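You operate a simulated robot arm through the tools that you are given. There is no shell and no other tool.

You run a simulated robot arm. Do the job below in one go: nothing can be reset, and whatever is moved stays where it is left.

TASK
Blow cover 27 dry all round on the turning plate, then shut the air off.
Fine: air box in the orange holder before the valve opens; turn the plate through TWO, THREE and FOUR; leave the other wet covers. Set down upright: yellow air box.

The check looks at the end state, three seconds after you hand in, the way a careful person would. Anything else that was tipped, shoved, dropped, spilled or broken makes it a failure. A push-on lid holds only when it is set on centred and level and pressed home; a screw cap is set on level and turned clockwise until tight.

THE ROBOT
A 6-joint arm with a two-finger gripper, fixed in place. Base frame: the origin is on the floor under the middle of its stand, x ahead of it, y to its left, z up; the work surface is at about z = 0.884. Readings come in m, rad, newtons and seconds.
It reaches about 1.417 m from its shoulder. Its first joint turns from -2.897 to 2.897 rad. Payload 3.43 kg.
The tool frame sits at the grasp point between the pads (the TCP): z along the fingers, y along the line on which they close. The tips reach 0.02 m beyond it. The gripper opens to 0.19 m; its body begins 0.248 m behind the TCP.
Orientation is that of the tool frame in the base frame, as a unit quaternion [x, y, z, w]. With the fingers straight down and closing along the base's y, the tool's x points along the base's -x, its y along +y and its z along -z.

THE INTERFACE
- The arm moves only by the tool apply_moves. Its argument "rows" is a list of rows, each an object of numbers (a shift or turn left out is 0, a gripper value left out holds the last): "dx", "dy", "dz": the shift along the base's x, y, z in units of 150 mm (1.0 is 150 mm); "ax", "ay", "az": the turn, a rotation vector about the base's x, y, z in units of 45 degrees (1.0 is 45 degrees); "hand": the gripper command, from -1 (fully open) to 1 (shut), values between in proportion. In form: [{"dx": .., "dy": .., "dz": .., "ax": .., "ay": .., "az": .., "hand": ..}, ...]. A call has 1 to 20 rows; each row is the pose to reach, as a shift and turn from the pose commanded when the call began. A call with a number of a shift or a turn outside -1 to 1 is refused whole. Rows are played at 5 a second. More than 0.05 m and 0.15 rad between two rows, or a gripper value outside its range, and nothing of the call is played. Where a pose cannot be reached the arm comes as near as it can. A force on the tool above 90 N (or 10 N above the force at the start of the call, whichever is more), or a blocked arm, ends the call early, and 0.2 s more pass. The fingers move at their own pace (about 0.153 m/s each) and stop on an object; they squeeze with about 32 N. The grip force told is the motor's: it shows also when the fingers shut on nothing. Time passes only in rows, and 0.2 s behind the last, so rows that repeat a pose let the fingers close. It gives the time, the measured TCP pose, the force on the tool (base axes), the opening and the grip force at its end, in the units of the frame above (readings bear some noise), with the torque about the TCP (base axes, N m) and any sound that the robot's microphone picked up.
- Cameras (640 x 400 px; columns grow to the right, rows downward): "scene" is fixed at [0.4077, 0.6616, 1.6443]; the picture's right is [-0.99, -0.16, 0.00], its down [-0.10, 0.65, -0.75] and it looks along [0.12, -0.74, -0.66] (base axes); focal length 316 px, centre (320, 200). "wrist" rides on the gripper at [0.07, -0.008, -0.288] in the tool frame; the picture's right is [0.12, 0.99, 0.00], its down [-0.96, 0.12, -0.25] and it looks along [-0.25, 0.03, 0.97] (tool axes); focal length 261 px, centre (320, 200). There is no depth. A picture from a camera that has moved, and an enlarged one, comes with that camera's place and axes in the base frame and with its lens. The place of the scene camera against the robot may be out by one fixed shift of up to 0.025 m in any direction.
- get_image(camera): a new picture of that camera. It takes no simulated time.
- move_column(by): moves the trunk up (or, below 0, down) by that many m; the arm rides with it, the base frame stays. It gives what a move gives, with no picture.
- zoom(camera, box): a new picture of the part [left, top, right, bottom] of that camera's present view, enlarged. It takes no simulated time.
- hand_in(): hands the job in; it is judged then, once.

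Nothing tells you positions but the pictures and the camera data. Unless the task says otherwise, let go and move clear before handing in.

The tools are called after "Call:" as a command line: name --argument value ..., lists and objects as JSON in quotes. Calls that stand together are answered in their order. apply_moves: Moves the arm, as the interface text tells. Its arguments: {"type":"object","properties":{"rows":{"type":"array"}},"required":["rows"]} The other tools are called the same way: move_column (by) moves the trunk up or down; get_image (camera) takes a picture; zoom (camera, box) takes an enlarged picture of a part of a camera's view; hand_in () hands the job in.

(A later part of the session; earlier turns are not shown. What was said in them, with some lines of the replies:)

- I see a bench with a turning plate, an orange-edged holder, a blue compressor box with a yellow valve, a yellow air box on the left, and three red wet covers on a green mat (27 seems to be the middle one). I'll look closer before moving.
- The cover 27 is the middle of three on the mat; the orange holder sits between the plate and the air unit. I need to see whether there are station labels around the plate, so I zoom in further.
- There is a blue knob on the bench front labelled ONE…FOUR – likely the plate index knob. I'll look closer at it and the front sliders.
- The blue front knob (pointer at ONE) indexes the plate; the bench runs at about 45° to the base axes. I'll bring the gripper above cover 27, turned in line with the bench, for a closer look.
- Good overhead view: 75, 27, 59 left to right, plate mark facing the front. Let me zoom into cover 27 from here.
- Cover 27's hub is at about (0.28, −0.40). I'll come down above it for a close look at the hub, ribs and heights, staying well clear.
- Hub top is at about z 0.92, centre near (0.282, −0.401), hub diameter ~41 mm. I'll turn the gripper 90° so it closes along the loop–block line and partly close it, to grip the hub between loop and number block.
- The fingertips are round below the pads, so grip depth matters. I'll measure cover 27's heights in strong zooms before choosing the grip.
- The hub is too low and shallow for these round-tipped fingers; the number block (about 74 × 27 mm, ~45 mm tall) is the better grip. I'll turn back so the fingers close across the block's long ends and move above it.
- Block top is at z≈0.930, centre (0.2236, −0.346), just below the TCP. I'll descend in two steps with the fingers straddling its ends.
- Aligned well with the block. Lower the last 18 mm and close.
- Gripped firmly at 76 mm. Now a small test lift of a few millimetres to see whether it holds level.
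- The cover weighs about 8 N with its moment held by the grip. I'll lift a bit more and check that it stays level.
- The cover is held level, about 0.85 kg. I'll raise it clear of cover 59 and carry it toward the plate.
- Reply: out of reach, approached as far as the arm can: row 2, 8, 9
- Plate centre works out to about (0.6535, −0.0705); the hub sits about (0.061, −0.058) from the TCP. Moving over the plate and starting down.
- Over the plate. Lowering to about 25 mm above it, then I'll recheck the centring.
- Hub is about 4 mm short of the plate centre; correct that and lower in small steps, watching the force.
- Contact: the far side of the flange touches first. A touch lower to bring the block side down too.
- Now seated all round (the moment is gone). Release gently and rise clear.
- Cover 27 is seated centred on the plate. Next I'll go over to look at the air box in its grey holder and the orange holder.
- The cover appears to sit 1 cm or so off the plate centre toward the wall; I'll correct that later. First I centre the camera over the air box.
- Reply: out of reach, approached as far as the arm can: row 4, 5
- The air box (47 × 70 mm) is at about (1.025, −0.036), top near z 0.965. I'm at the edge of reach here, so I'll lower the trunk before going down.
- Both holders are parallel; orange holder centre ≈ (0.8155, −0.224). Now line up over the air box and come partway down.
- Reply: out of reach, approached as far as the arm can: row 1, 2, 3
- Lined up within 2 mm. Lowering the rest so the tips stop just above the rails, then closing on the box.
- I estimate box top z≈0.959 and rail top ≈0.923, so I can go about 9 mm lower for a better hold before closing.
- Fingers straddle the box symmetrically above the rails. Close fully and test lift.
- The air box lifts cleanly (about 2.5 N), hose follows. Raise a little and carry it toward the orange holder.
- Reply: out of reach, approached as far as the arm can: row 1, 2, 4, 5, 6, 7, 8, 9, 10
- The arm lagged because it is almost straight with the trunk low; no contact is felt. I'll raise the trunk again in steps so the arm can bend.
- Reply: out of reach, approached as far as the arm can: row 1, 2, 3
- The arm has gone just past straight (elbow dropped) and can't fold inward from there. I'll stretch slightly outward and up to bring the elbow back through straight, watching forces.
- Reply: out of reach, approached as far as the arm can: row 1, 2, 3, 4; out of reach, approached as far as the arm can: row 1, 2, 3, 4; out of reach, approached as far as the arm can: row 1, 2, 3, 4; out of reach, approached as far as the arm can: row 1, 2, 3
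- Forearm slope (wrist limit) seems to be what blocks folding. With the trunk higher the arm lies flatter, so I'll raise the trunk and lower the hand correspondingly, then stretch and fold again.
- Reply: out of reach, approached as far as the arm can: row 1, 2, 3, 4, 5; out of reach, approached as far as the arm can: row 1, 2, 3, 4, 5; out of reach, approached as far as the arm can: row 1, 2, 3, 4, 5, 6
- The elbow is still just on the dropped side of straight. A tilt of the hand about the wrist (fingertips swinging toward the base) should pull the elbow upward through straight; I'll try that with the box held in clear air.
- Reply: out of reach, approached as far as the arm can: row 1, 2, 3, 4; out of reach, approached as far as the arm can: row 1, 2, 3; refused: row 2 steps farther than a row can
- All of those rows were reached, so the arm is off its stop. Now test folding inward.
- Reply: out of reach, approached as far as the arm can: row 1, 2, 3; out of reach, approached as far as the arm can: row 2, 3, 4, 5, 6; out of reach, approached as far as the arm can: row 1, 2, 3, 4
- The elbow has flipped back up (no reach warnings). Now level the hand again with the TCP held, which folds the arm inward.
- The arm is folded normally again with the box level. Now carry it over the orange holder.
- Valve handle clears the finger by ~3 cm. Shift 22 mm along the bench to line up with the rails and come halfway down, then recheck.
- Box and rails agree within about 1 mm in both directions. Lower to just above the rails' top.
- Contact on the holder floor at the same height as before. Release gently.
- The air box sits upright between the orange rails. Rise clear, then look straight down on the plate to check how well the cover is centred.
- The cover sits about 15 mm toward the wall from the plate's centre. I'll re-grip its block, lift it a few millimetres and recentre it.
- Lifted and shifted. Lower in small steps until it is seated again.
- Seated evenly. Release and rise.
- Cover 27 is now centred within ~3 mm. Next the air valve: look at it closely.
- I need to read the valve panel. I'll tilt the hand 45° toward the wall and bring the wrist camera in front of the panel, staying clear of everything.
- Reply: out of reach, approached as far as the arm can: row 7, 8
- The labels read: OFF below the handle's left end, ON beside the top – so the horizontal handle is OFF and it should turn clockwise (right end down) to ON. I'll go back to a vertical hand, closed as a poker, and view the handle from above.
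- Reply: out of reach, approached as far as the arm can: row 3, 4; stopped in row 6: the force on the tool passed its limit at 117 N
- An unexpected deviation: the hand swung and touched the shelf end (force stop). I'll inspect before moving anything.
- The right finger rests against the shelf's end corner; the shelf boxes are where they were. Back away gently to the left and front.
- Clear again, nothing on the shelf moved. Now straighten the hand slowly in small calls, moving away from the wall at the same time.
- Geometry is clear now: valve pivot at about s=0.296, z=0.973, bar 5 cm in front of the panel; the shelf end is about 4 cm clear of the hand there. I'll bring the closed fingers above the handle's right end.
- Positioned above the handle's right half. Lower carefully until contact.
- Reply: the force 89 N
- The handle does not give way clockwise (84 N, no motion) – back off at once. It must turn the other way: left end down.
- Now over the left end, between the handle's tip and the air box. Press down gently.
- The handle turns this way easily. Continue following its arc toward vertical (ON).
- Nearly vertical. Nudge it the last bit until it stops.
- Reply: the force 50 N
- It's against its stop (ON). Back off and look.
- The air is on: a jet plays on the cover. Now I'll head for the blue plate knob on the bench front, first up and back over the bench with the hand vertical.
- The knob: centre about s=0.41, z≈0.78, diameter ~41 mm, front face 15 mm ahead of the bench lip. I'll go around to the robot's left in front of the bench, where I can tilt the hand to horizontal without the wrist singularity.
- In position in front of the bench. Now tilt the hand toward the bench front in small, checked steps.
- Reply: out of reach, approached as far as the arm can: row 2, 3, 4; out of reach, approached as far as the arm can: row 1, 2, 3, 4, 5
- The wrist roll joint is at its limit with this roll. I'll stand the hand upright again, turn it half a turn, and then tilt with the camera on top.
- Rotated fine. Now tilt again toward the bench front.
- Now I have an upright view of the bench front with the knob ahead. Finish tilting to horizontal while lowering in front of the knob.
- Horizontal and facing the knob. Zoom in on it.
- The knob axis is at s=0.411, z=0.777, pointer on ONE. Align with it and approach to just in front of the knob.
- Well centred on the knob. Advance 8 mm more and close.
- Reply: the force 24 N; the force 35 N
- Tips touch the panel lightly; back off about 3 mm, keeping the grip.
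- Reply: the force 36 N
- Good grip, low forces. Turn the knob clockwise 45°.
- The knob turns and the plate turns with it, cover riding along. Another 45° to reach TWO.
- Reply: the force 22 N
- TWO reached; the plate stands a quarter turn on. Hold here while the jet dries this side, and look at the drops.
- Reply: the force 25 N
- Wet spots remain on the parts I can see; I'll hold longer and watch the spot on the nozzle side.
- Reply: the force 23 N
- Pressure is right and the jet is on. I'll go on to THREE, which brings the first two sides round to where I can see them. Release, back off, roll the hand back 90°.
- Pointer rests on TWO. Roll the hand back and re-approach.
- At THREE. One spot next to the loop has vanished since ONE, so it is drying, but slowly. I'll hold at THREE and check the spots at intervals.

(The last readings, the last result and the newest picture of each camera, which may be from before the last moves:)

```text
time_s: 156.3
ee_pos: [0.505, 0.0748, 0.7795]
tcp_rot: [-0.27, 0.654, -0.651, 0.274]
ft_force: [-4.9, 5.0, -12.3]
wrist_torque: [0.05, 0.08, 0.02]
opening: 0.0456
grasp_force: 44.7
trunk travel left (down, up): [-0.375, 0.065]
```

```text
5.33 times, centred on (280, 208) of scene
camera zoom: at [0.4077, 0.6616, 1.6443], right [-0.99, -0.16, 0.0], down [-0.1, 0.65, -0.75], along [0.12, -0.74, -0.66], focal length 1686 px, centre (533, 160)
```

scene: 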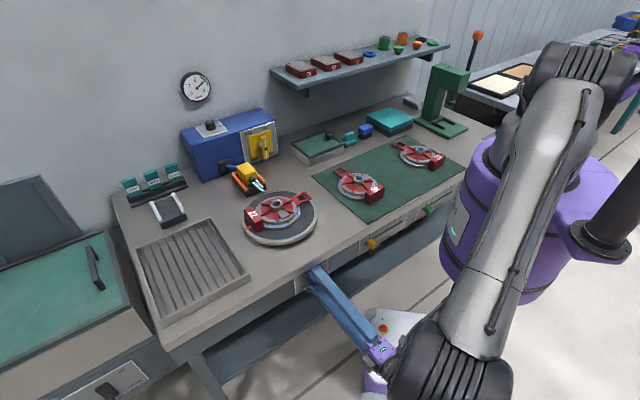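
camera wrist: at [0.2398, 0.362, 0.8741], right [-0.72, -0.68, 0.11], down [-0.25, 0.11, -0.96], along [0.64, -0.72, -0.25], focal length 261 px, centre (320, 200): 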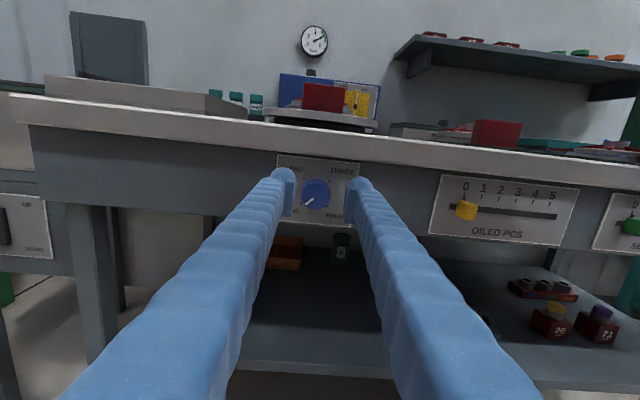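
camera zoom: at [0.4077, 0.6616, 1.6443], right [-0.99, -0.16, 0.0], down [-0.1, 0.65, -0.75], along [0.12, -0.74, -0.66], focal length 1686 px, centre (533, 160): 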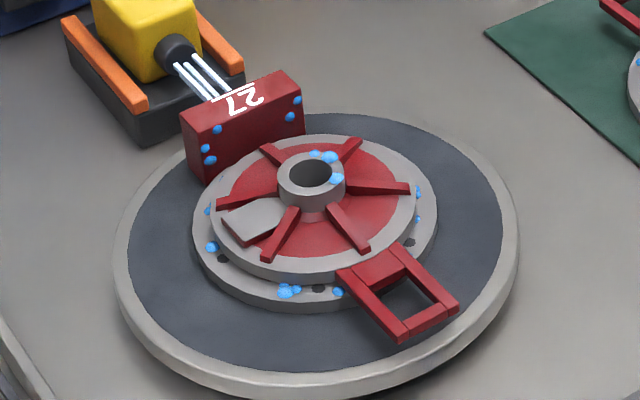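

No change yet after 8 s; at ONE it took up to 30 s for the first spot to go. I'll wait considerably longer here and re-check.

Call:
apply_moves --rows '[{"dz": 0.0}, {"dz": 0.0}, {"dz": 0.0}, {"dz": 0.0}, {"dz": 0.0}, {"dz": 0.0}, {"dz": 0.0}, {"dz": 0.0}, {"dz": 0.0}, {"dz": 0.0}, {"dz": 0.0}, {"dz": 0.0}, {"dz": 0.0}, {"dz": 0.0}, {"dz": 0.0}, {"dz": 0.0}, {"dz": 0.0}, {"dz": 0.0}, {"dz": 0.0}, {"dz": 0.0}]'

Call:
apply_moves --rows '[{"dz": 0.0}, {"dz": 0.0}, {"dz": 0.0}, {"dz": 0.0}, {"dz": 0.0}, {"dz": 0.0}, {"dz": 0.0}, {"dz": 0.0}, {"dz": 0.0}, {"dz": 0.0}, {"dz": 0.0}, {"dz": 0.0}, {"dz": 0.0}, {"dz": 0.0}, {"dz": 0.0}, {"dz": 0.0}, {"dz": 0.0}, {"dz": 0.0}, {"dz": 0.0}, {"dz": 0.0}]'

Call:
apply_moves --rows '[{"dz": 0.0}, {"dz": 0.0}, {"dz": 0.0}, {"dz": 0.0}, {"dz": 0.0}, {"dz": 0.0}, {"dz": 0.0}, {"dz": 0.0}, {"dz": 0.0}, {"dz": 0.0}, {"dz": 0.0}, {"dz": 0.0}, {"dz": 0.0}, {"dz": 0.0}, {"dz": 0.0}, {"dz": 0.0}, {"dz": 0.0}, {"dz": 0.0}, {"dz": 0.0}, {"dz": 0.0}]'

Call:
apply_moves --rows '[{"dz": 0.0}, {"dz": 0.0}, {"dz": 0.0}, {"dz": 0.0}, {"dz": 0.0}, {"dz": 0.0}, {"dz": 0.0}, {"dz": 0.0}, {"dz": 0.0}, {"dz": 0.0}, {"dz": 0.0}, {"dz": 0.0}, {"dz": 0.0}, {"dz": 0.0}, {"dz": 0.0}, {"dz": 0.0}, {"dz": 0.0}, {"dz": 0.0}, {"dz": 0.0}, {"dz": 0.0}]'

Call:
zoom --camera "scene" --box '[255, 185, 305, 225]'

```text
time_s: 160.5
ee_pos: [0.5038, 0.0744, 0.78]
tcp_rot: [-0.27, 0.654, -0.652, 0.274]
ft_force: [-3.6, 2.7, -11.6]
wrist_torque: [0.03, 0.05, -0.04]
opening: 0.0453
grasp_force: 44.7
trunk travel left (down, up): [-0.375, 0.065]
```

```text
time_s: 164.7
ee_pos: [0.5061, 0.0754, 0.7807]
tcp_rot: [-0.27, 0.654, -0.651, 0.274]
ft_force: [-0.2, 1.7, -9.2]
wrist_torque: [0.04, 0.04, 0.05]
opening: 0.0454
grasp_force: 44.4
trunk travel left (down, up): [-0.375, 0.065]
```

```text
time_s: 168.9
ee_pos: [0.5051, 0.0748, 0.7791]
tcp_rot: [-0.27, 0.654, -0.651, 0.274]
ft_force: [-0.4, 0.2, -9.7]
wrist_torque: [0.04, 0.08, 0.03]
opening: 0.0455
grasp_force: 44.5
trunk travel left (down, up): [-0.375, 0.065]
```

```text
time_s: 173.1
ee_pos: [0.5047, 0.0726, 0.779]
tcp_rot: [-0.27, 0.654, -0.652, 0.274]
ft_force: [0.0, 0.0, -10.4]
wrist_torque: [0.02, 0.07, -0.05]
opening: 0.0454
grasp_force: 45.0
trunk travel left (down, up): [-0.375, 0.065]
```

```text
10.00 times, centred on (280, 205) of scene
camera zoom: at [0.4077, 0.6616, 1.6443], right [-0.99, -0.16, 0.0], down [-0.1, 0.65, -0.75], along [0.12, -0.74, -0.66], focal length 3160 px, centre (720, 150)
```

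zoom: 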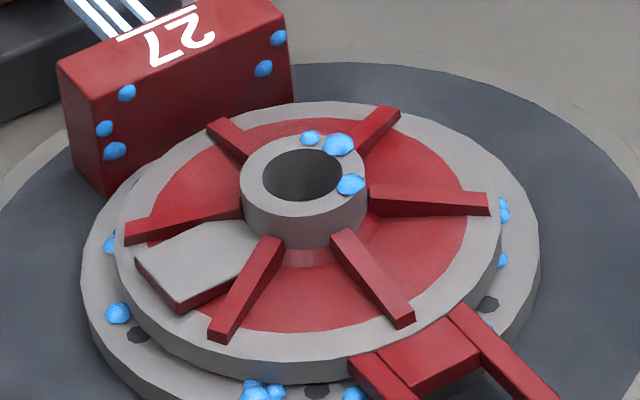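

No visible change from waiting; perhaps the spots clear only once all four sides have been blown. Carry on to FOUR: release, back off, roll back, re-grip.

Call:
apply_moves --rows '[{"hand": 0.45}, {"hand": 0.4}, {"hand": 0.4}, {"hand": 0.4, "dx": -0.06, "dy": 0.06}, {"dx": -0.12, "dy": 0.12}, {"dx": -0.185, "dy": 0.185}, {"dx": -0.185, "dy": 0.185}]'

Call:
apply_moves --rows '[{"ax": -0.118, "ay": 0.118}, {"ax": -0.236, "ay": 0.236}, {"ax": -0.354, "ay": 0.354}, {"ax": -0.472, "ay": 0.472}, {"ax": -0.59, "ay": 0.59}, {"ax": -0.707, "ay": 0.707}]'

Call:
apply_moves --rows '[{"ax": -0.118, "ay": 0.118}, {"ax": -0.236, "ay": 0.236}, {"ax": -0.354, "ay": 0.354}, {"ax": -0.472, "ay": 0.472}, {"ax": -0.59, "ay": 0.59}, {"ax": -0.707, "ay": 0.707}, {"ax": -0.707, "ay": 0.707}]'

Call:
zoom --camera "wrist" --box '[260, 125, 380, 225]'

```text
time_s: 174.7
ee_pos: [0.4763, 0.1031, 0.7798]
tcp_rot: [-0.269, 0.654, -0.651, 0.275]
ft_force: [0.1, 0.0, 0.8]
wrist_torque: [0.0, 0.02, -0.01]
opening: 0.0571
grasp_force: 0.0
trunk travel left (down, up): [-0.375, 0.065]
```

```text
time_s: 176.1
ee_pos: [0.476, 0.1018, 0.78]
tcp_rot: [0.5, -0.502, 0.706, -0.002]
ft_force: [1.0, 0.1, 0.9]
wrist_torque: [0.02, 0.01, 0.02]
opening: 0.057
grasp_force: 0.0
trunk travel left (down, up): [-0.375, 0.065]
```

```text
time_s: 177.7
ee_pos: [0.4764, 0.1016, 0.7793]
tcp_rot: [0.653, -0.274, 0.653, 0.268]
ft_force: [-0.5, -0.3, 0.6]
wrist_torque: [-0.02, 0.02, -0.03]
opening: 0.0569
grasp_force: 0.1
trunk travel left (down, up): [-0.375, 0.065]
```

```text
4.00 times, centred on (320, 175) of wrist
camera zoom: at [0.2794, 0.312, 0.8515], right [-0.7, -0.7, 0.11], down [-0.25, 0.1, -0.96], along [0.66, -0.71, -0.25], focal length 1043 px, centre (320, 300)
```

zoom: 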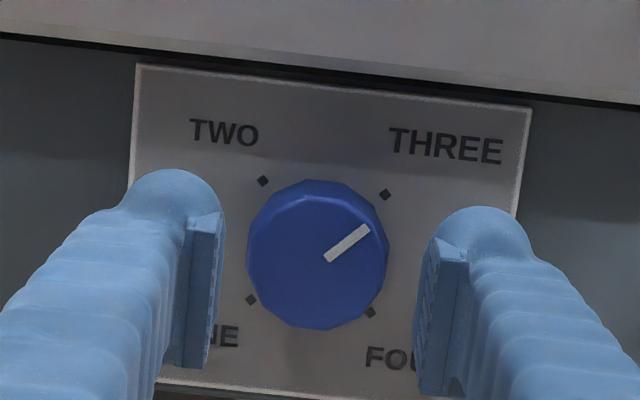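

Pointer on THREE. Re-approach, grip and turn to FOUR.

Call:
apply_moves --rows '[{"dx": 0.06, "dy": -0.06}, {"dx": 0.12, "dy": -0.12}, {"dx": 0.175, "dy": -0.175}, {"dx": 0.185, "dy": -0.185}, {"dx": 0.185, "dy": -0.185}]'

Call:
apply_moves --rows '[{"hand": 0.5}, {"hand": 0.7}, {"hand": 1.0}, {"hand": 1.0}, {"hand": 1.0}]'

Call:
apply_moves --rows '[{"ax": 0.088, "ay": -0.088}, {"ax": 0.177, "ay": -0.177}, {"ax": 0.265, "ay": -0.265}, {"ax": 0.354, "ay": -0.354}, {"ax": 0.442, "ay": -0.442}, {"ax": 0.53, "ay": -0.53}, {"ax": 0.619, "ay": -0.619}, {"ax": 0.707, "ay": -0.707}]'

Call:
apply_moves --rows '[{"ax": 0.088, "ay": -0.088}, {"ax": 0.177, "ay": -0.177}, {"ax": 0.265, "ay": -0.265}, {"ax": 0.354, "ay": -0.354}, {"ax": 0.442, "ay": -0.442}, {"ax": 0.53, "ay": -0.53}, {"ax": 0.619, "ay": -0.619}, {"ax": 0.707, "ay": -0.707}, {"ax": 0.707, "ay": -0.707}]'

Call:
zoom --camera "scene" --box '[235, 170, 325, 245]'

Call:
zoom --camera "wrist" --box '[260, 125, 380, 225]'

```text
time_s: 178.9
ee_pos: [0.5038, 0.0747, 0.7796]
tcp_rot: [0.653, -0.274, 0.653, 0.269]
ft_force: [0.3, 0.3, 0.3]
wrist_torque: [0.01, -0.02, 0.0]
opening: 0.0568
grasp_force: 0.1
trunk travel left (down, up): [-0.375, 0.065]
```

```text
time_s: 180.1
ee_pos: [0.5045, 0.0745, 0.7797]
tcp_rot: [0.653, -0.275, 0.653, 0.268]
ft_force: [12.0, 8.7, 4.4]
wrist_torque: [0.08, 0.08, 0.13]
opening: 0.0453
grasp_force: 44.8
trunk travel left (down, up): [-0.375, 0.065]
```

```text
time_s: 181.9
ee_pos: [0.5055, 0.0759, 0.7807]
tcp_rot: [0.499, -0.503, 0.706, -0.003]
ft_force: [12.6, 14.2, 1.2]
wrist_torque: [0.0, -0.02, 0.22]
opening: 0.0453
grasp_force: 45.5
trunk travel left (down, up): [-0.375, 0.065]
```

```text
time_s: 183.9
ee_pos: [0.5046, 0.0744, 0.7813]
tcp_rot: [-0.269, 0.654, -0.651, 0.275]
ft_force: [17.0, 13.5, 8.7]
wrist_torque: [-0.21, 0.05, 0.39]
opening: 0.0452
grasp_force: 44.8
trunk travel left (down, up): [-0.375, 0.065]
```

```text
5.33 times, centred on (280, 208) of scene
camera zoom: at [0.4077, 0.6616, 1.6443], right [-0.99, -0.16, 0.0], down [-0.1, 0.65, -0.75], along [0.12, -0.74, -0.66], focal length 1686 px, centre (533, 160)
```

zoom: 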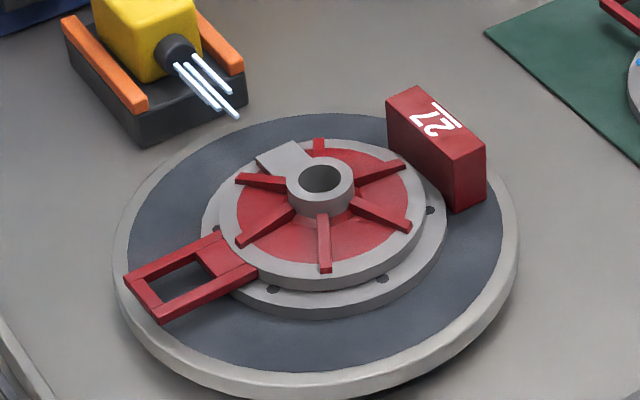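

```text
4.00 times, centred on (320, 175) of wrist
camera zoom: at [0.2512, 0.2281, 0.788], right [-0.08, -0.08, -0.99], down [0.5, 0.86, -0.11], along [0.86, -0.51, -0.03], focal length 1043 px, centre (320, 300)
```

zoom: 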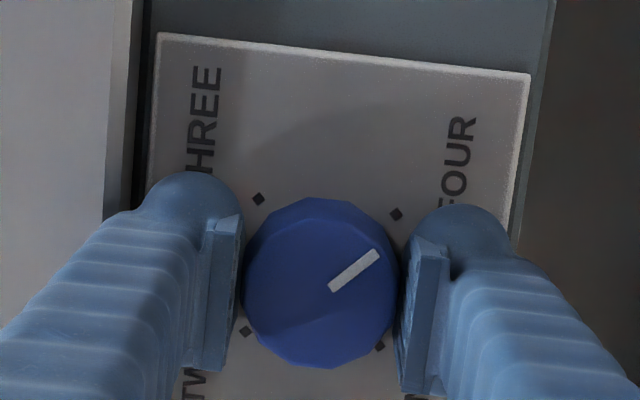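

All the wet spots are gone at FOUR – the cover is dry all round. I'll hold here a few seconds more for good measure, then release the knob.

Call:
apply_moves --rows '[{"dz": 0.0}, {"dz": 0.0}, {"dz": 0.0}, {"dz": 0.0}, {"dz": 0.0}, {"dz": 0.0}, {"dz": 0.0}, {"dz": 0.0}, {"dz": 0.0}, {"dz": 0.0}, {"dz": 0.0}, {"dz": 0.0}, {"dz": 0.0}, {"dz": 0.0}, {"dz": 0.0}, {"dz": 0.0}, {"dz": 0.0}, {"dz": 0.0}, {"dz": 0.0}, {"dz": 0.0}]'

Call:
apply_moves --rows '[{"hand": 0.45}, {"hand": 0.4}, {"hand": 0.4}, {"hand": 0.4, "dx": -0.06, "dy": 0.06}, {"dx": -0.12, "dy": 0.12}, {"dx": -0.2, "dy": 0.2}, {"dx": -0.3, "dy": 0.3}, {"dx": -0.4, "dy": 0.4}, {"dx": -0.4, "dy": 0.4}]'

Call:
zoom --camera "scene" --box '[180, 100, 400, 300]'

Call:
zoom --camera "wrist" --box '[260, 145, 380, 235]'

```text
time_s: 188.1
ee_pos: [0.5047, 0.0747, 0.7791]
tcp_rot: [-0.27, 0.654, -0.651, 0.274]
ft_force: [11.5, 9.9, 10.1]
wrist_torque: [-0.14, 0.06, 0.18]
opening: 0.0454
grasp_force: 44.9
trunk travel left (down, up): [-0.375, 0.065]
```

```text
time_s: 190.1
ee_pos: [0.4441, 0.1344, 0.7792]
tcp_rot: [-0.27, 0.655, -0.651, 0.274]
ft_force: [-0.2, -0.5, -0.7]
wrist_torque: [0.03, -0.02, 0.03]
opening: 0.057
grasp_force: 0.1
trunk travel left (down, up): [-0.375, 0.065]
```

```text
2.00 times, centred on (290, 200) of scene
camera zoom: at [0.4077, 0.6616, 1.6443], right [-0.99, -0.16, 0.0], down [-0.1, 0.65, -0.75], along [0.12, -0.74, -0.66], focal length 632 px, centre (380, 200)
```

zoom: 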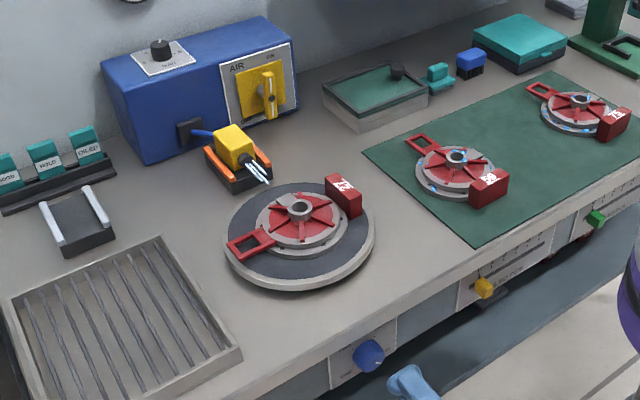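

```text
4.44 times, centred on (320, 190) of wrist
camera zoom: at [0.1911, 0.2873, 0.7871], right [-0.08, -0.08, -0.99], down [0.5, 0.86, -0.11], along [0.86, -0.51, -0.03], focal length 1158 px, centre (320, 244)
```

zoom: 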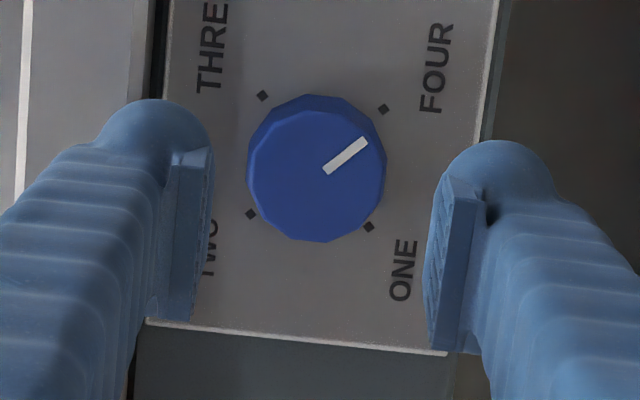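

Knob stays on FOUR. Now retrace: roll back, stand the hand upright, and go back to the valve to shut the air off.

Call:
apply_moves --rows '[{"ax": -0.118, "ay": 0.118}, {"ax": -0.236, "ay": 0.236}, {"ax": -0.354, "ay": 0.354}, {"ax": -0.472, "ay": 0.472}, {"ax": -0.59, "ay": 0.59}, {"ax": -0.707, "ay": 0.707}]'

Call:
apply_moves --rows '[{"ax": -0.118, "ay": 0.118}, {"ax": -0.236, "ay": 0.236}, {"ax": -0.354, "ay": 0.354}, {"ax": -0.472, "ay": 0.472}, {"ax": -0.59, "ay": 0.59}, {"ax": -0.707, "ay": 0.707}]'

Call:
apply_moves --rows '[{"dx": 0.0, "dy": 0.06, "dz": 0.16, "ax": 0.088, "ay": 0.088}, {"dx": 0.01, "dy": 0.13, "dz": 0.32, "ax": 0.176, "ay": 0.176}, {"dx": 0.02, "dy": 0.2, "dz": 0.48, "ax": 0.264, "ay": 0.264}, {"dx": 0.03, "dy": 0.28, "dz": 0.64, "ax": 0.352, "ay": 0.352}, {"dx": 0.04, "dy": 0.36, "dz": 0.8, "ax": 0.44, "ay": 0.44}, {"dx": 0.05, "dy": 0.44, "dz": 0.96, "ax": 0.528, "ay": 0.528}]'

```text
time_s: 191.5
ee_pos: [0.445, 0.1351, 0.7794]
tcp_rot: [0.499, -0.502, 0.706, -0.003]
ft_force: [0.1, 0.3, -0.2]
wrist_torque: [0.01, -0.03, 0.04]
opening: 0.0572
grasp_force: 0.1
trunk travel left (down, up): [-0.375, 0.065]
```

```text
time_s: 192.9
ee_pos: [0.4446, 0.1346, 0.7797]
tcp_rot: [0.653, -0.273, 0.653, 0.268]
ft_force: [0.0, 0.2, -0.6]
wrist_torque: [0.0, -0.01, 0.02]
opening: 0.0569
grasp_force: 0.0
trunk travel left (down, up): [-0.375, 0.065]
```

```text
time_s: 194.3
ee_pos: [0.4518, 0.2013, 0.9238]
tcp_rot: [0.814, -0.341, 0.435, 0.178]
ft_force: [0.3, 0.1, 0.5]
wrist_torque: [0.03, 0.02, 0.03]
opening: 0.0571
grasp_force: 0.0
trunk travel left (down, up): [-0.375, 0.065]
```

Call:
apply_moves --rows '[{"dx": 0.03, "dy": 0.08, "dz": 0.14, "ax": 0.09, "ay": 0.09}, {"dx": 0.05, "dy": 0.16, "dz": 0.28, "ax": 0.18, "ay": 0.18}, {"dx": 0.08, "dy": 0.24, "dz": 0.42, "ax": 0.27, "ay": 0.27}, {"dx": 0.11, "dy": 0.32, "dz": 0.56, "ax": 0.36, "ay": 0.36}, {"dx": 0.11, "dy": 0.33, "dz": 0.7, "ax": 0.44, "ay": 0.44}]'

Call:
apply_moves --rows '[{"dx": 0.03, "dy": 0.04, "dz": 0.1, "ax": 0.09, "ay": 0.09}, {"dx": 0.06, "dy": 0.08, "dz": 0.2, "ax": 0.18, "ay": 0.18}, {"dx": 0.09, "dy": 0.12, "dz": 0.3, "ax": 0.27, "ay": 0.27}, {"dx": 0.12, "dy": 0.17, "dz": 0.4, "ax": 0.36, "ay": 0.36}, {"dx": 0.12, "dy": 0.17, "dz": 0.49, "ax": 0.438, "ay": 0.445, "az": 0.01}]'

```text
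time_s: 195.5
ee_pos: [0.4693, 0.2505, 1.0301]
tcp_rot: [0.894, -0.376, 0.224, 0.093]
ft_force: [-0.2, -0.3, 0.1]
wrist_torque: [0.07, 0.0, 0.01]
opening: 0.0572
grasp_force: 0.1
trunk travel left (down, up): [-0.375, 0.065]
```

```text
time_s: 196.7
ee_pos: [0.4872, 0.2758, 1.1031]
tcp_rot: [0.924, -0.382, 0.0, 0.003]
ft_force: [0.3, 0.3, 0.0]
wrist_torque: [-0.03, 0.03, 0.01]
opening: 0.0568
grasp_force: 0.0
trunk travel left (down, up): [-0.375, 0.065]
```

Upright again. Turn the hand half a turn back and close the fingers to use them as a poker.

Call:
apply_moves --rows '[{"az": -0.17, "hand": 1.0}, {"az": -0.34}, {"az": -0.5}, {"az": -0.67}, {"az": -0.84}, {"az": -1.0}]'

Call:
apply_moves --rows '[{"az": -0.17}, {"az": -0.34}, {"az": -0.5}, {"az": -0.67}, {"az": -0.84}, {"az": -1.0}]'

Call:
apply_moves --rows '[{"az": -0.17}, {"az": -0.34}, {"az": -0.5}, {"az": -0.67}, {"az": -0.84}, {"az": -1.0}]'

Call:
apply_moves --rows '[{"az": -0.17}, {"az": -0.34}, {"az": -0.5}, {"az": -0.67}, {"az": -0.84}, {"az": -1.0}, {"az": -1.0}]'

Call:
apply_moves --rows '[{"dx": 0.05, "dy": -0.25, "dz": 0.15}, {"dx": 0.1, "dy": -0.5, "dz": 0.3}, {"dx": 0.15, "dy": -0.75, "dz": 0.45}, {"dx": 0.2, "dy": -1.0, "dz": 0.5}, {"dx": 0.2, "dy": -1.0, "dz": 0.5}]'

```text
time_s: 198.1
ee_pos: [0.4867, 0.2755, 1.103]
tcp_rot: [-0.706, 0.708, 0.0, -0.002]
ft_force: [-1.2, 0.2, 1.0]
wrist_torque: [-0.01, 0.01, 0.02]
opening: 0.0
grasp_force: 31.7
trunk travel left (down, up): [-0.375, 0.065]
```

```text
time_s: 199.5
ee_pos: [0.4877, 0.2756, 1.1008]
tcp_rot: [-0.381, 0.925, 0.002, -0.002]
ft_force: [0.1, 0.0, 0.4]
wrist_torque: [-0.01, 0.01, 0.0]
opening: 0.0002
grasp_force: 31.7
trunk travel left (down, up): [-0.375, 0.065]
```

```text
time_s: 200.9
ee_pos: [0.4874, 0.2758, 1.1019]
tcp_rot: [0.002, 1.0, 0.001, -0.002]
ft_force: [-0.3, 0.2, 0.1]
wrist_torque: [0.01, 0.01, 0.01]
opening: 0.0
grasp_force: 32.6
trunk travel left (down, up): [-0.375, 0.065]
```

```text
time_s: 202.5
ee_pos: [0.4875, 0.2758, 1.1022]
tcp_rot: [0.384, 0.923, 0.002, 0.0]
ft_force: [0.3, 0.1, 0.0]
wrist_torque: [0.01, 0.03, 0.02]
opening: 0.0
grasp_force: 31.7
trunk travel left (down, up): [-0.375, 0.065]
```

```text
time_s: 203.7
ee_pos: [0.5156, 0.1249, 1.1782]
tcp_rot: [0.383, 0.924, 0.002, -0.001]
ft_force: [0.7, -0.4, 0.1]
wrist_torque: [-0.03, -0.05, -0.01]
opening: 0.0
grasp_force: 31.5
trunk travel left (down, up): [-0.375, 0.065]
```

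Call:
apply_moves --rows '[{"dx": 0.05, "dy": -0.25}, {"dx": 0.12, "dy": -0.5}, {"dx": 0.22, "dy": -0.75}, {"dx": 0.35, "dy": -1.0}, {"dx": 0.35, "dy": -1.0}]'

Call:
apply_moves --rows '[{"dx": 0.2, "dy": -0.2}, {"dx": 0.4, "dy": -0.4}, {"dx": 0.6, "dy": -0.6}, {"dx": 0.8, "dy": -0.8}, {"dx": 1.0, "dy": -0.97}, {"dx": 1.0, "dy": -0.97}]'

Call:
apply_moves --rows '[{"dx": 0.2, "dy": -0.2}, {"dx": 0.4, "dy": -0.4}, {"dx": 0.6, "dy": -0.6}, {"dx": 0.79, "dy": -0.8}, {"dx": 0.79, "dy": -0.9, "dz": -0.2}, {"dx": 0.79, "dy": -0.91, "dz": -0.4}, {"dx": 0.79, "dy": -0.91, "dz": -0.6}, {"dx": 0.79, "dy": -0.91, "dz": -0.6}]'

Call:
zoom --camera "scene" --box '[215, 90, 305, 180]'

Call:
zoom --camera "wrist" --box '[230, 100, 420, 260]'

```text
time_s: 204.9
ee_pos: [0.5687, -0.023, 1.1783]
tcp_rot: [0.383, 0.924, 0.002, 0.0]
ft_force: [0.0, 0.3, -0.4]
wrist_torque: [-0.03, -0.03, 0.01]
opening: 0.0
grasp_force: 32.2
trunk travel left (down, up): [-0.375, 0.065]
```

```text
time_s: 206.3
ee_pos: [0.7177, -0.1707, 1.1773]
tcp_rot: [0.382, 0.924, 0.002, -0.001]
ft_force: [0.5, -0.2, 0.6]
wrist_torque: [0.02, -0.07, 0.0]
opening: 0.0
grasp_force: 31.9
trunk travel left (down, up): [-0.375, 0.065]
```

```text
time_s: 208.1
ee_pos: [0.8379, -0.3065, 1.0868]
tcp_rot: [0.383, 0.924, 0.002, 0.0]
ft_force: [0.0, -0.8, 0.3]
wrist_torque: [0.01, -0.01, 0.03]
opening: 0.0
grasp_force: 31.1
trunk travel left (down, up): [-0.375, 0.065]
```

```text
4.44 times, centred on (260, 135) of scene
camera zoom: at [0.4077, 0.6616, 1.6443], right [-0.99, -0.16, 0.0], down [-0.1, 0.65, -0.75], along [0.12, -0.74, -0.66], focal length 1405 px, centre (587, 489)
```

zoom: 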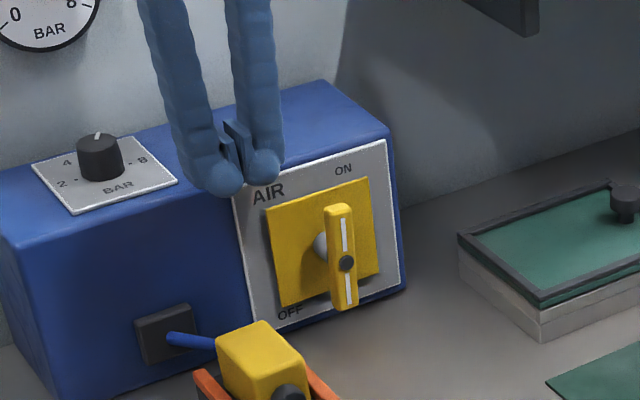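

```text
2.50 times, centred on (325, 180) of wrist
camera zoom: at [0.7827, -0.2642, 1.3738], right [0.62, 0.79, 0.0], down [0.76, -0.6, 0.25], along [0.2, -0.15, -0.97], focal length 652 px, centre (308, 250)
```

zoom: 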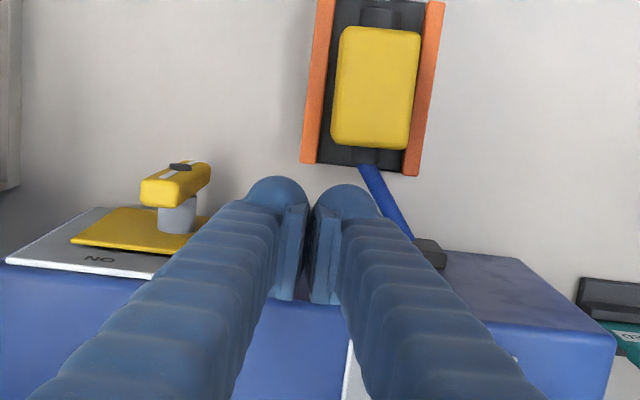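

Handle vertical (ON). Lower beside its upper half on the left and push it to the right.

Call:
apply_moves --rows '[{"dz": -0.2}, {"dz": -0.4}, {"dz": -0.52}, {"dx": -0.06, "dy": -0.06, "dz": -0.52}, {"dx": -0.12, "dy": -0.12, "dz": -0.52}, {"dx": -0.16, "dy": -0.16, "dz": -0.52}]'

Call:
zoom --camera "scene" --box '[215, 90, 305, 180]'

```text
time_s: 209.5
ee_pos: [0.813, -0.329, 1.0088]
tcp_rot: [0.383, 0.924, 0.002, 0.0]
ft_force: [-0.2, 0.7, 0.3]
wrist_torque: [0.02, -0.03, -0.04]
opening: 0.0
grasp_force: 32.1
trunk travel left (down, up): [-0.375, 0.065]
```

```text
4.44 times, centred on (260, 135) of scene
camera zoom: at [0.4077, 0.6616, 1.6443], right [-0.99, -0.16, 0.0], down [-0.1, 0.65, -0.75], along [0.12, -0.74, -0.66], focal length 1405 px, centre (587, 489)
```

zoom: 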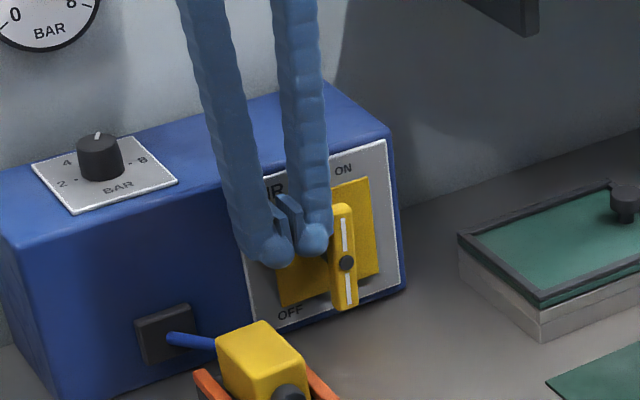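

Call:
apply_moves --rows '[{"dx": -0.03, "dy": -0.03, "dz": 0.019}, {"dx": -0.06, "dy": -0.06, "dz": 0.038}, {"dx": -0.09, "dy": -0.09, "dz": 0.055}, {"dx": -0.118, "dy": -0.118, "dz": 0.067}]'

Call:
zoom --camera "scene" --box '[215, 90, 305, 180]'

```text
time_s: 210.5
ee_pos: [0.7965, -0.3487, 1.0192]
tcp_rot: [0.382, 0.924, 0.002, -0.001]
ft_force: [0.4, 0.1, 0.2]
wrist_torque: [-0.02, -0.01, 0.05]
opening: 0.0
grasp_force: 32.5
trunk travel left (down, up): [-0.375, 0.065]
```

```text
4.44 times, centred on (260, 135) of scene
camera zoom: at [0.4077, 0.6616, 1.6443], right [-0.99, -0.16, 0.0], down [-0.1, 0.65, -0.75], along [0.12, -0.74, -0.66], focal length 1405 px, centre (587, 489)
```

zoom: 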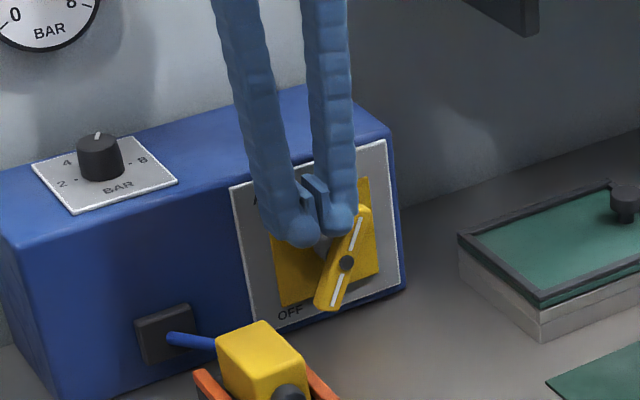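

The handle follows. Continue along the arc to horizontal.

Call:
apply_moves --rows '[{"dx": -0.028, "dy": -0.028, "dz": 0.0}, {"dx": -0.056, "dy": -0.056, "dz": -0.004}, {"dx": -0.083, "dy": -0.083, "dz": -0.016}, {"dx": -0.11, "dy": -0.11, "dz": -0.029}]'

Call:
zoom --camera "scene" --box '[215, 90, 305, 180]'

```text
time_s: 211.5
ee_pos: [0.779, -0.3646, 1.0137]
tcp_rot: [0.383, 0.924, 0.002, 0.0]
ft_force: [-0.1, 0.6, -0.3]
wrist_torque: [-0.01, -0.01, 0.01]
opening: 0.0002
grasp_force: 31.9
trunk travel left (down, up): [-0.375, 0.065]
```

```text
4.44 times, centred on (260, 135) of scene
camera zoom: at [0.4077, 0.6616, 1.6443], right [-0.99, -0.16, 0.0], down [-0.1, 0.65, -0.75], along [0.12, -0.74, -0.66], focal length 1405 px, centre (587, 489)
```

zoom: 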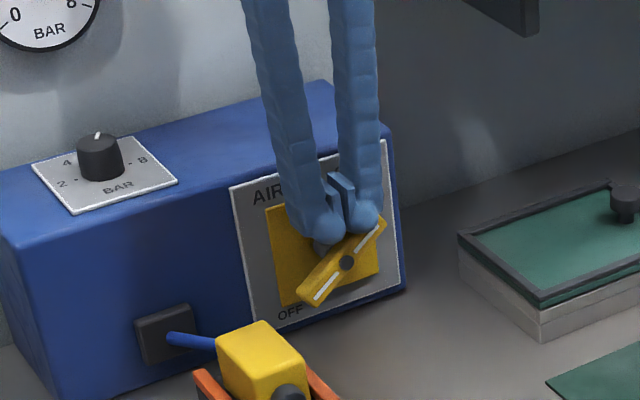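

Call:
apply_moves --rows '[{"dx": -0.02, "dy": -0.02, "dz": -0.02}, {"dx": -0.039, "dy": -0.039, "dz": -0.04}, {"dx": -0.056, "dy": -0.056, "dz": -0.07}, {"dx": -0.072, "dy": -0.072, "dz": -0.095}]'

Call:
zoom --camera "scene" --box '[215, 90, 305, 180]'

```text
time_s: 212.5
ee_pos: [0.7685, -0.3756, 1.0006]
tcp_rot: [0.383, 0.924, 0.002, -0.002]
ft_force: [0.4, -0.3, 0.7]
wrist_torque: [-0.02, -0.01, 0.01]
opening: 0.0
grasp_force: 32.1
trunk travel left (down, up): [-0.375, 0.065]
```

```text
4.44 times, centred on (260, 135) of scene
camera zoom: at [0.4077, 0.6616, 1.6443], right [-0.99, -0.16, 0.0], down [-0.1, 0.65, -0.75], along [0.12, -0.74, -0.66], focal length 1405 px, centre (587, 489)
```

zoom: 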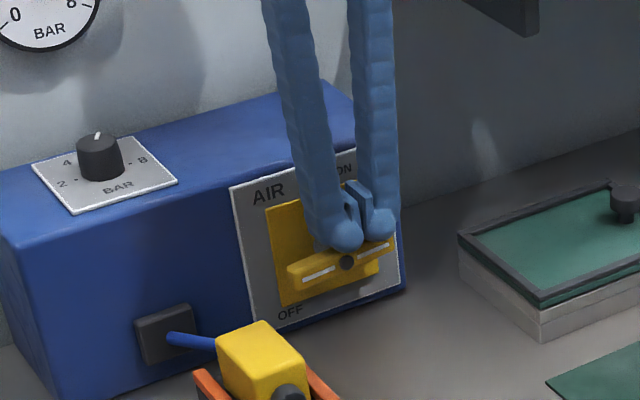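

Nearly horizontal. Shift to the right end and press it gently home to the OFF stop.

Call:
apply_moves --rows '[{"dz": 0.05}, {"dx": -0.05, "dy": -0.05, "dz": 0.05}, {"dx": -0.1, "dy": -0.1, "dz": 0.04}, {"dx": -0.1, "dy": -0.1, "dz": 0.0}, {"dx": -0.1, "dy": -0.1, "dz": -0.015}]'

Call:
apply_moves --rows '[{"dz": -0.012}, {"dz": -0.022}]'

Call:
zoom --camera "scene" --box '[215, 90, 305, 180]'

```text
time_s: 213.7
ee_pos: [0.7546, -0.3908, 0.9993]
tcp_rot: [0.383, 0.924, 0.002, 0.0]
ft_force: [-0.4, -0.8, 2.1]
wrist_torque: [-0.05, 0.02, 0.02]
opening: 0.0
grasp_force: 32.2
trunk travel left (down, up): [-0.375, 0.065]
```

```text
time_s: 214.3
ee_pos: [0.7536, -0.3907, 0.9983]
tcp_rot: [0.383, 0.924, 0.001, 0.002]
ft_force: [1.3, 0.9, 24.3]
wrist_torque: [0.02, 0.03, 0.03]
opening: 0.006
grasp_force: 34.3
trunk travel left (down, up): [-0.375, 0.065]
```

```text
4.44 times, centred on (260, 135) of scene
camera zoom: at [0.4077, 0.6616, 1.6443], right [-0.99, -0.16, 0.0], down [-0.1, 0.65, -0.75], along [0.12, -0.74, -0.66], focal length 1405 px, centre (587, 489)
```

zoom: 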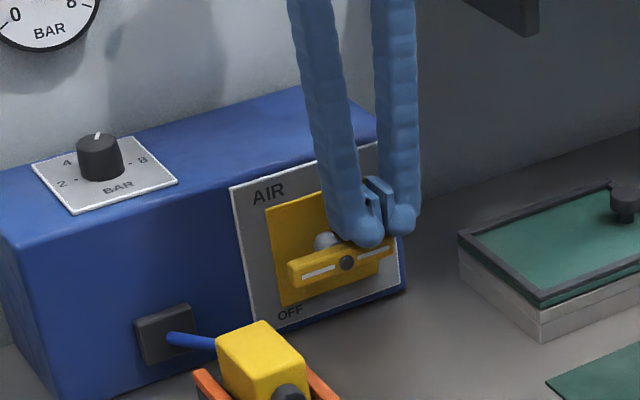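

At the OFF stop. Lift away and check that the jet has stopped.

Call:
apply_moves --rows '[{"dz": 0.05}, {"dz": 0.2}, {"dz": 0.4}, {"dx": -0.05, "dy": 0.1, "dz": 0.7}, {"dx": -0.15, "dy": 0.25, "dz": 0.9}, {"dx": -0.3, "dy": 0.45, "dz": 1.0}, {"dx": -0.45, "dy": 0.65, "dz": 1.0}, {"dx": -0.6, "dy": 0.85, "dz": 1.0}, {"dx": -0.6, "dy": 0.85, "dz": 1.0}]'

Call:
zoom --camera "scene" --box '[200, 60, 340, 250]'

Call:
zoom --camera "scene" --box '[225, 115, 295, 175]'

Call:
get_image --camera "scene"

Call:
get_image --camera "wrist"

```text
time_s: 216.3
ee_pos: [0.6662, -0.2643, 1.1432]
tcp_rot: [0.383, 0.924, 0.001, -0.002]
ft_force: [-0.9, 0.3, 1.2]
wrist_torque: [-0.03, 0.06, -0.01]
opening: 0.0
grasp_force: 34.4
trunk travel left (down, up): [-0.375, 0.065]
```

```text
2.11 times, centred on (270, 155) of scene
camera zoom: at [0.4077, 0.6616, 1.6443], right [-0.99, -0.16, 0.0], down [-0.1, 0.65, -0.75], along [0.12, -0.74, -0.66], focal length 665 px, centre (425, 295)
```

zoom: 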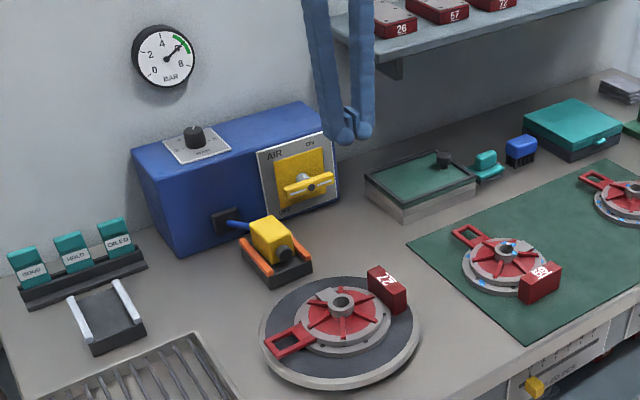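

```text
6.67 times, centred on (260, 145) of scene
camera zoom: at [0.4077, 0.6616, 1.6443], right [-0.99, -0.16, 0.0], down [-0.1, 0.65, -0.75], along [0.12, -0.74, -0.66], focal length 2107 px, centre (720, 567)
```

zoom: 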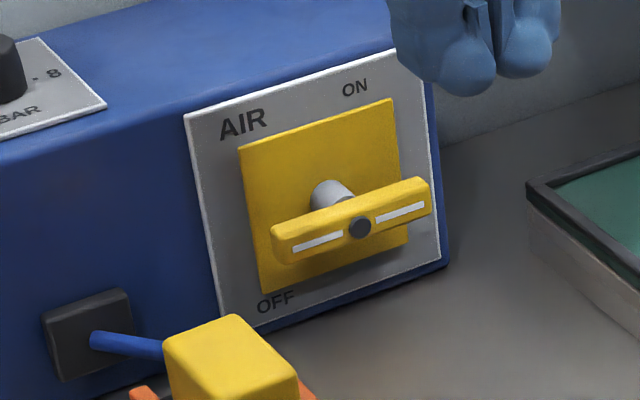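

```text
taken
```

scene: 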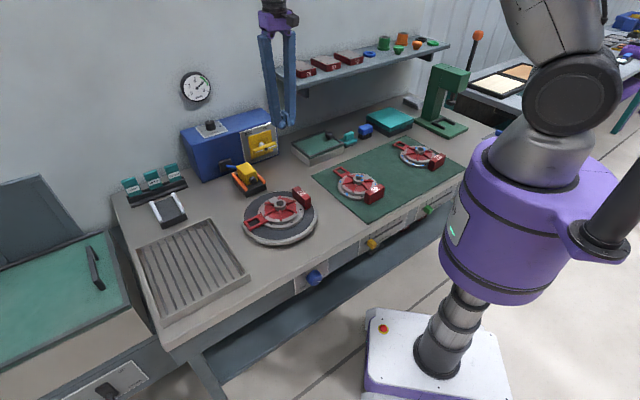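

```text
taken
camera wrist: at [0.6109, -0.2203, 1.4319], right [0.62, 0.79, 0.0], down [0.76, -0.6, 0.24], along [0.19, -0.15, -0.97], focal length 261 px, centre (320, 200)
```

wrist: 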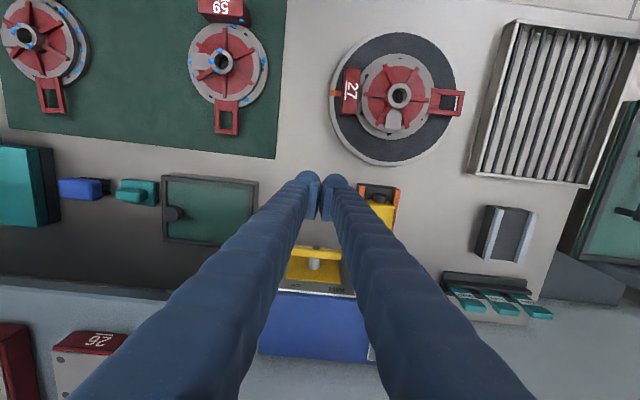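

The jet is off, the handle is back at OFF, and the cover shows no wet spots. Move the arm clear over open bench and do a last check.

Call:
apply_moves --rows '[{"dx": -0.1, "dy": 0.1, "dz": 0.15}, {"dx": -0.25, "dy": 0.25, "dz": 0.3}, {"dx": -0.45, "dy": 0.4, "dz": 0.4}, {"dx": -0.65, "dy": 0.5, "dz": 0.4}, {"dx": -0.8, "dy": 0.5, "dz": 0.4, "hand": 0.5}, {"dx": -0.8, "dy": 0.5, "dz": 0.4, "hand": 0.5}]'

Call:
zoom --camera "scene" --box '[220, 150, 330, 250]'

Call:
zoom --camera "scene" --box '[100, 100, 320, 300]'

Call:
zoom --camera "scene" --box '[260, 20, 480, 220]'

Call:
get_image --camera "wrist"

```text
time_s: 217.7
ee_pos: [0.5438, -0.1874, 1.2047]
tcp_rot: [0.383, 0.924, 0.002, -0.001]
ft_force: [1.3, -0.2, 0.2]
wrist_torque: [-0.01, 0.04, -0.01]
opening: 0.0474
grasp_force: 0.0
trunk travel left (down, up): [-0.375, 0.065]
```

```text
4.00 times, centred on (275, 200) of scene
camera zoom: at [0.4077, 0.6616, 1.6443], right [-0.99, -0.16, 0.0], down [-0.1, 0.65, -0.75], along [0.12, -0.74, -0.66], focal length 1264 px, centre (500, 200)
```

zoom: 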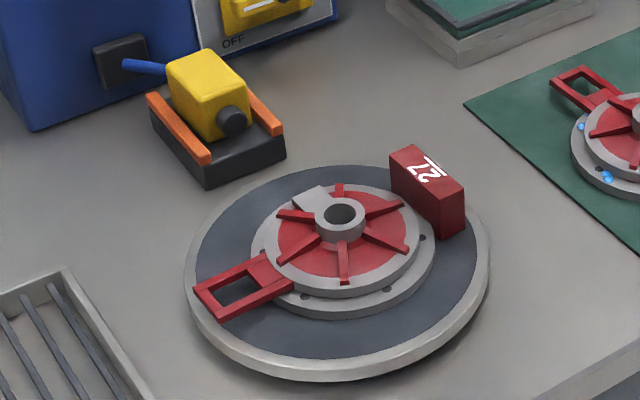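

```text
2.00 times, centred on (210, 200) of scene
camera zoom: at [0.4077, 0.6616, 1.6443], right [-0.99, -0.16, 0.0], down [-0.1, 0.65, -0.75], along [0.12, -0.74, -0.66], focal length 632 px, centre (540, 200)
```

zoom: 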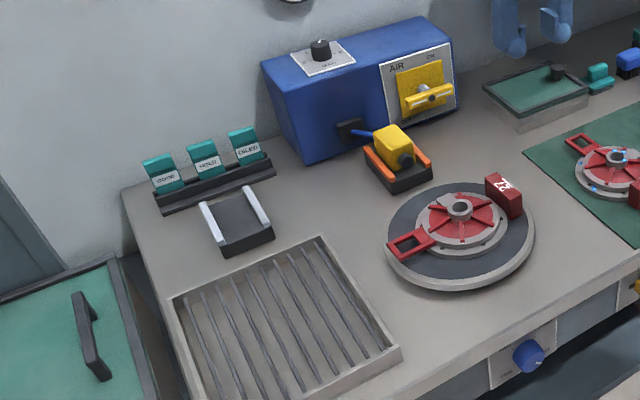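

```text
2.00 times, centred on (370, 120) of scene
camera zoom: at [0.4077, 0.6616, 1.6443], right [-0.99, -0.16, 0.0], down [-0.1, 0.65, -0.75], along [0.12, -0.74, -0.66], focal length 632 px, centre (220, 360)
```

zoom: 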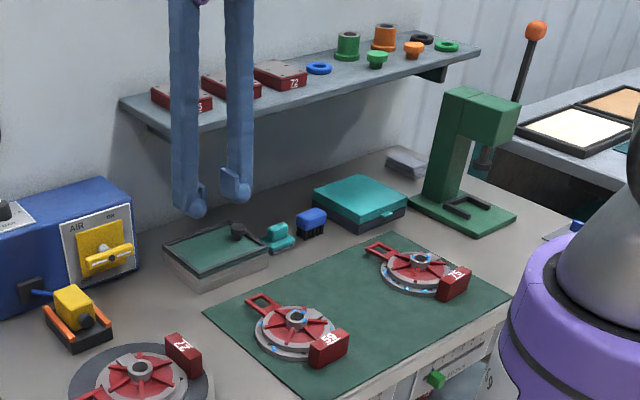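

```text
taken
camera wrist: at [0.4886, -0.1445, 1.4915], right [0.62, 0.79, 0.0], down [0.76, -0.6, 0.24], along [0.19, -0.15, -0.97], focal length 261 px, centre (320, 200)
```

wrist: 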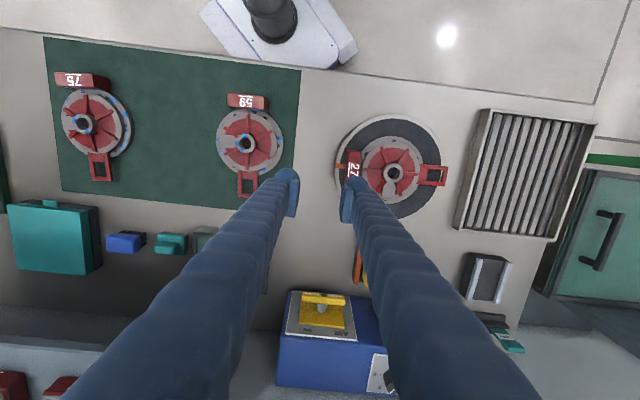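

Cover 27 is dry on the plate, which stands at FOUR. The air is off and the handle is at OFF. The yellow air box sits upright in the orange holder. Covers 59 and 75 and everything else on the bench and shelf look where they were, and the arm is clear, so I'm handing in.

Call:
hand_in

```text
The job is handed in.
```

Cover 27 is blown dry all round and sits on the turning plate, with the air shut off. I've handed the job in; no result came back.

- **Cover 27:** it was turned through TWO, THREE and FOUR with the air on, and no wet spots showed at the end. The plate is left at FOUR.
- **Air:** the valve handle is back at its OFF stop and the jet has stopped.
- **Air box:** it went into the orange holder before the valve opened, and it is still there, upright.
- **Other covers:** 59 and 75 were left wet where they were.

**Unplanned contacts:**
- While I was lining up for the valve, the hand swung and the fingers hit the end of the shelf, with a force stop at 117 N. The boxes on the shelf did not move.
- I first pushed the valve handle the wrong way, up to 84 N. It did not move, and it worked normally afterwards.
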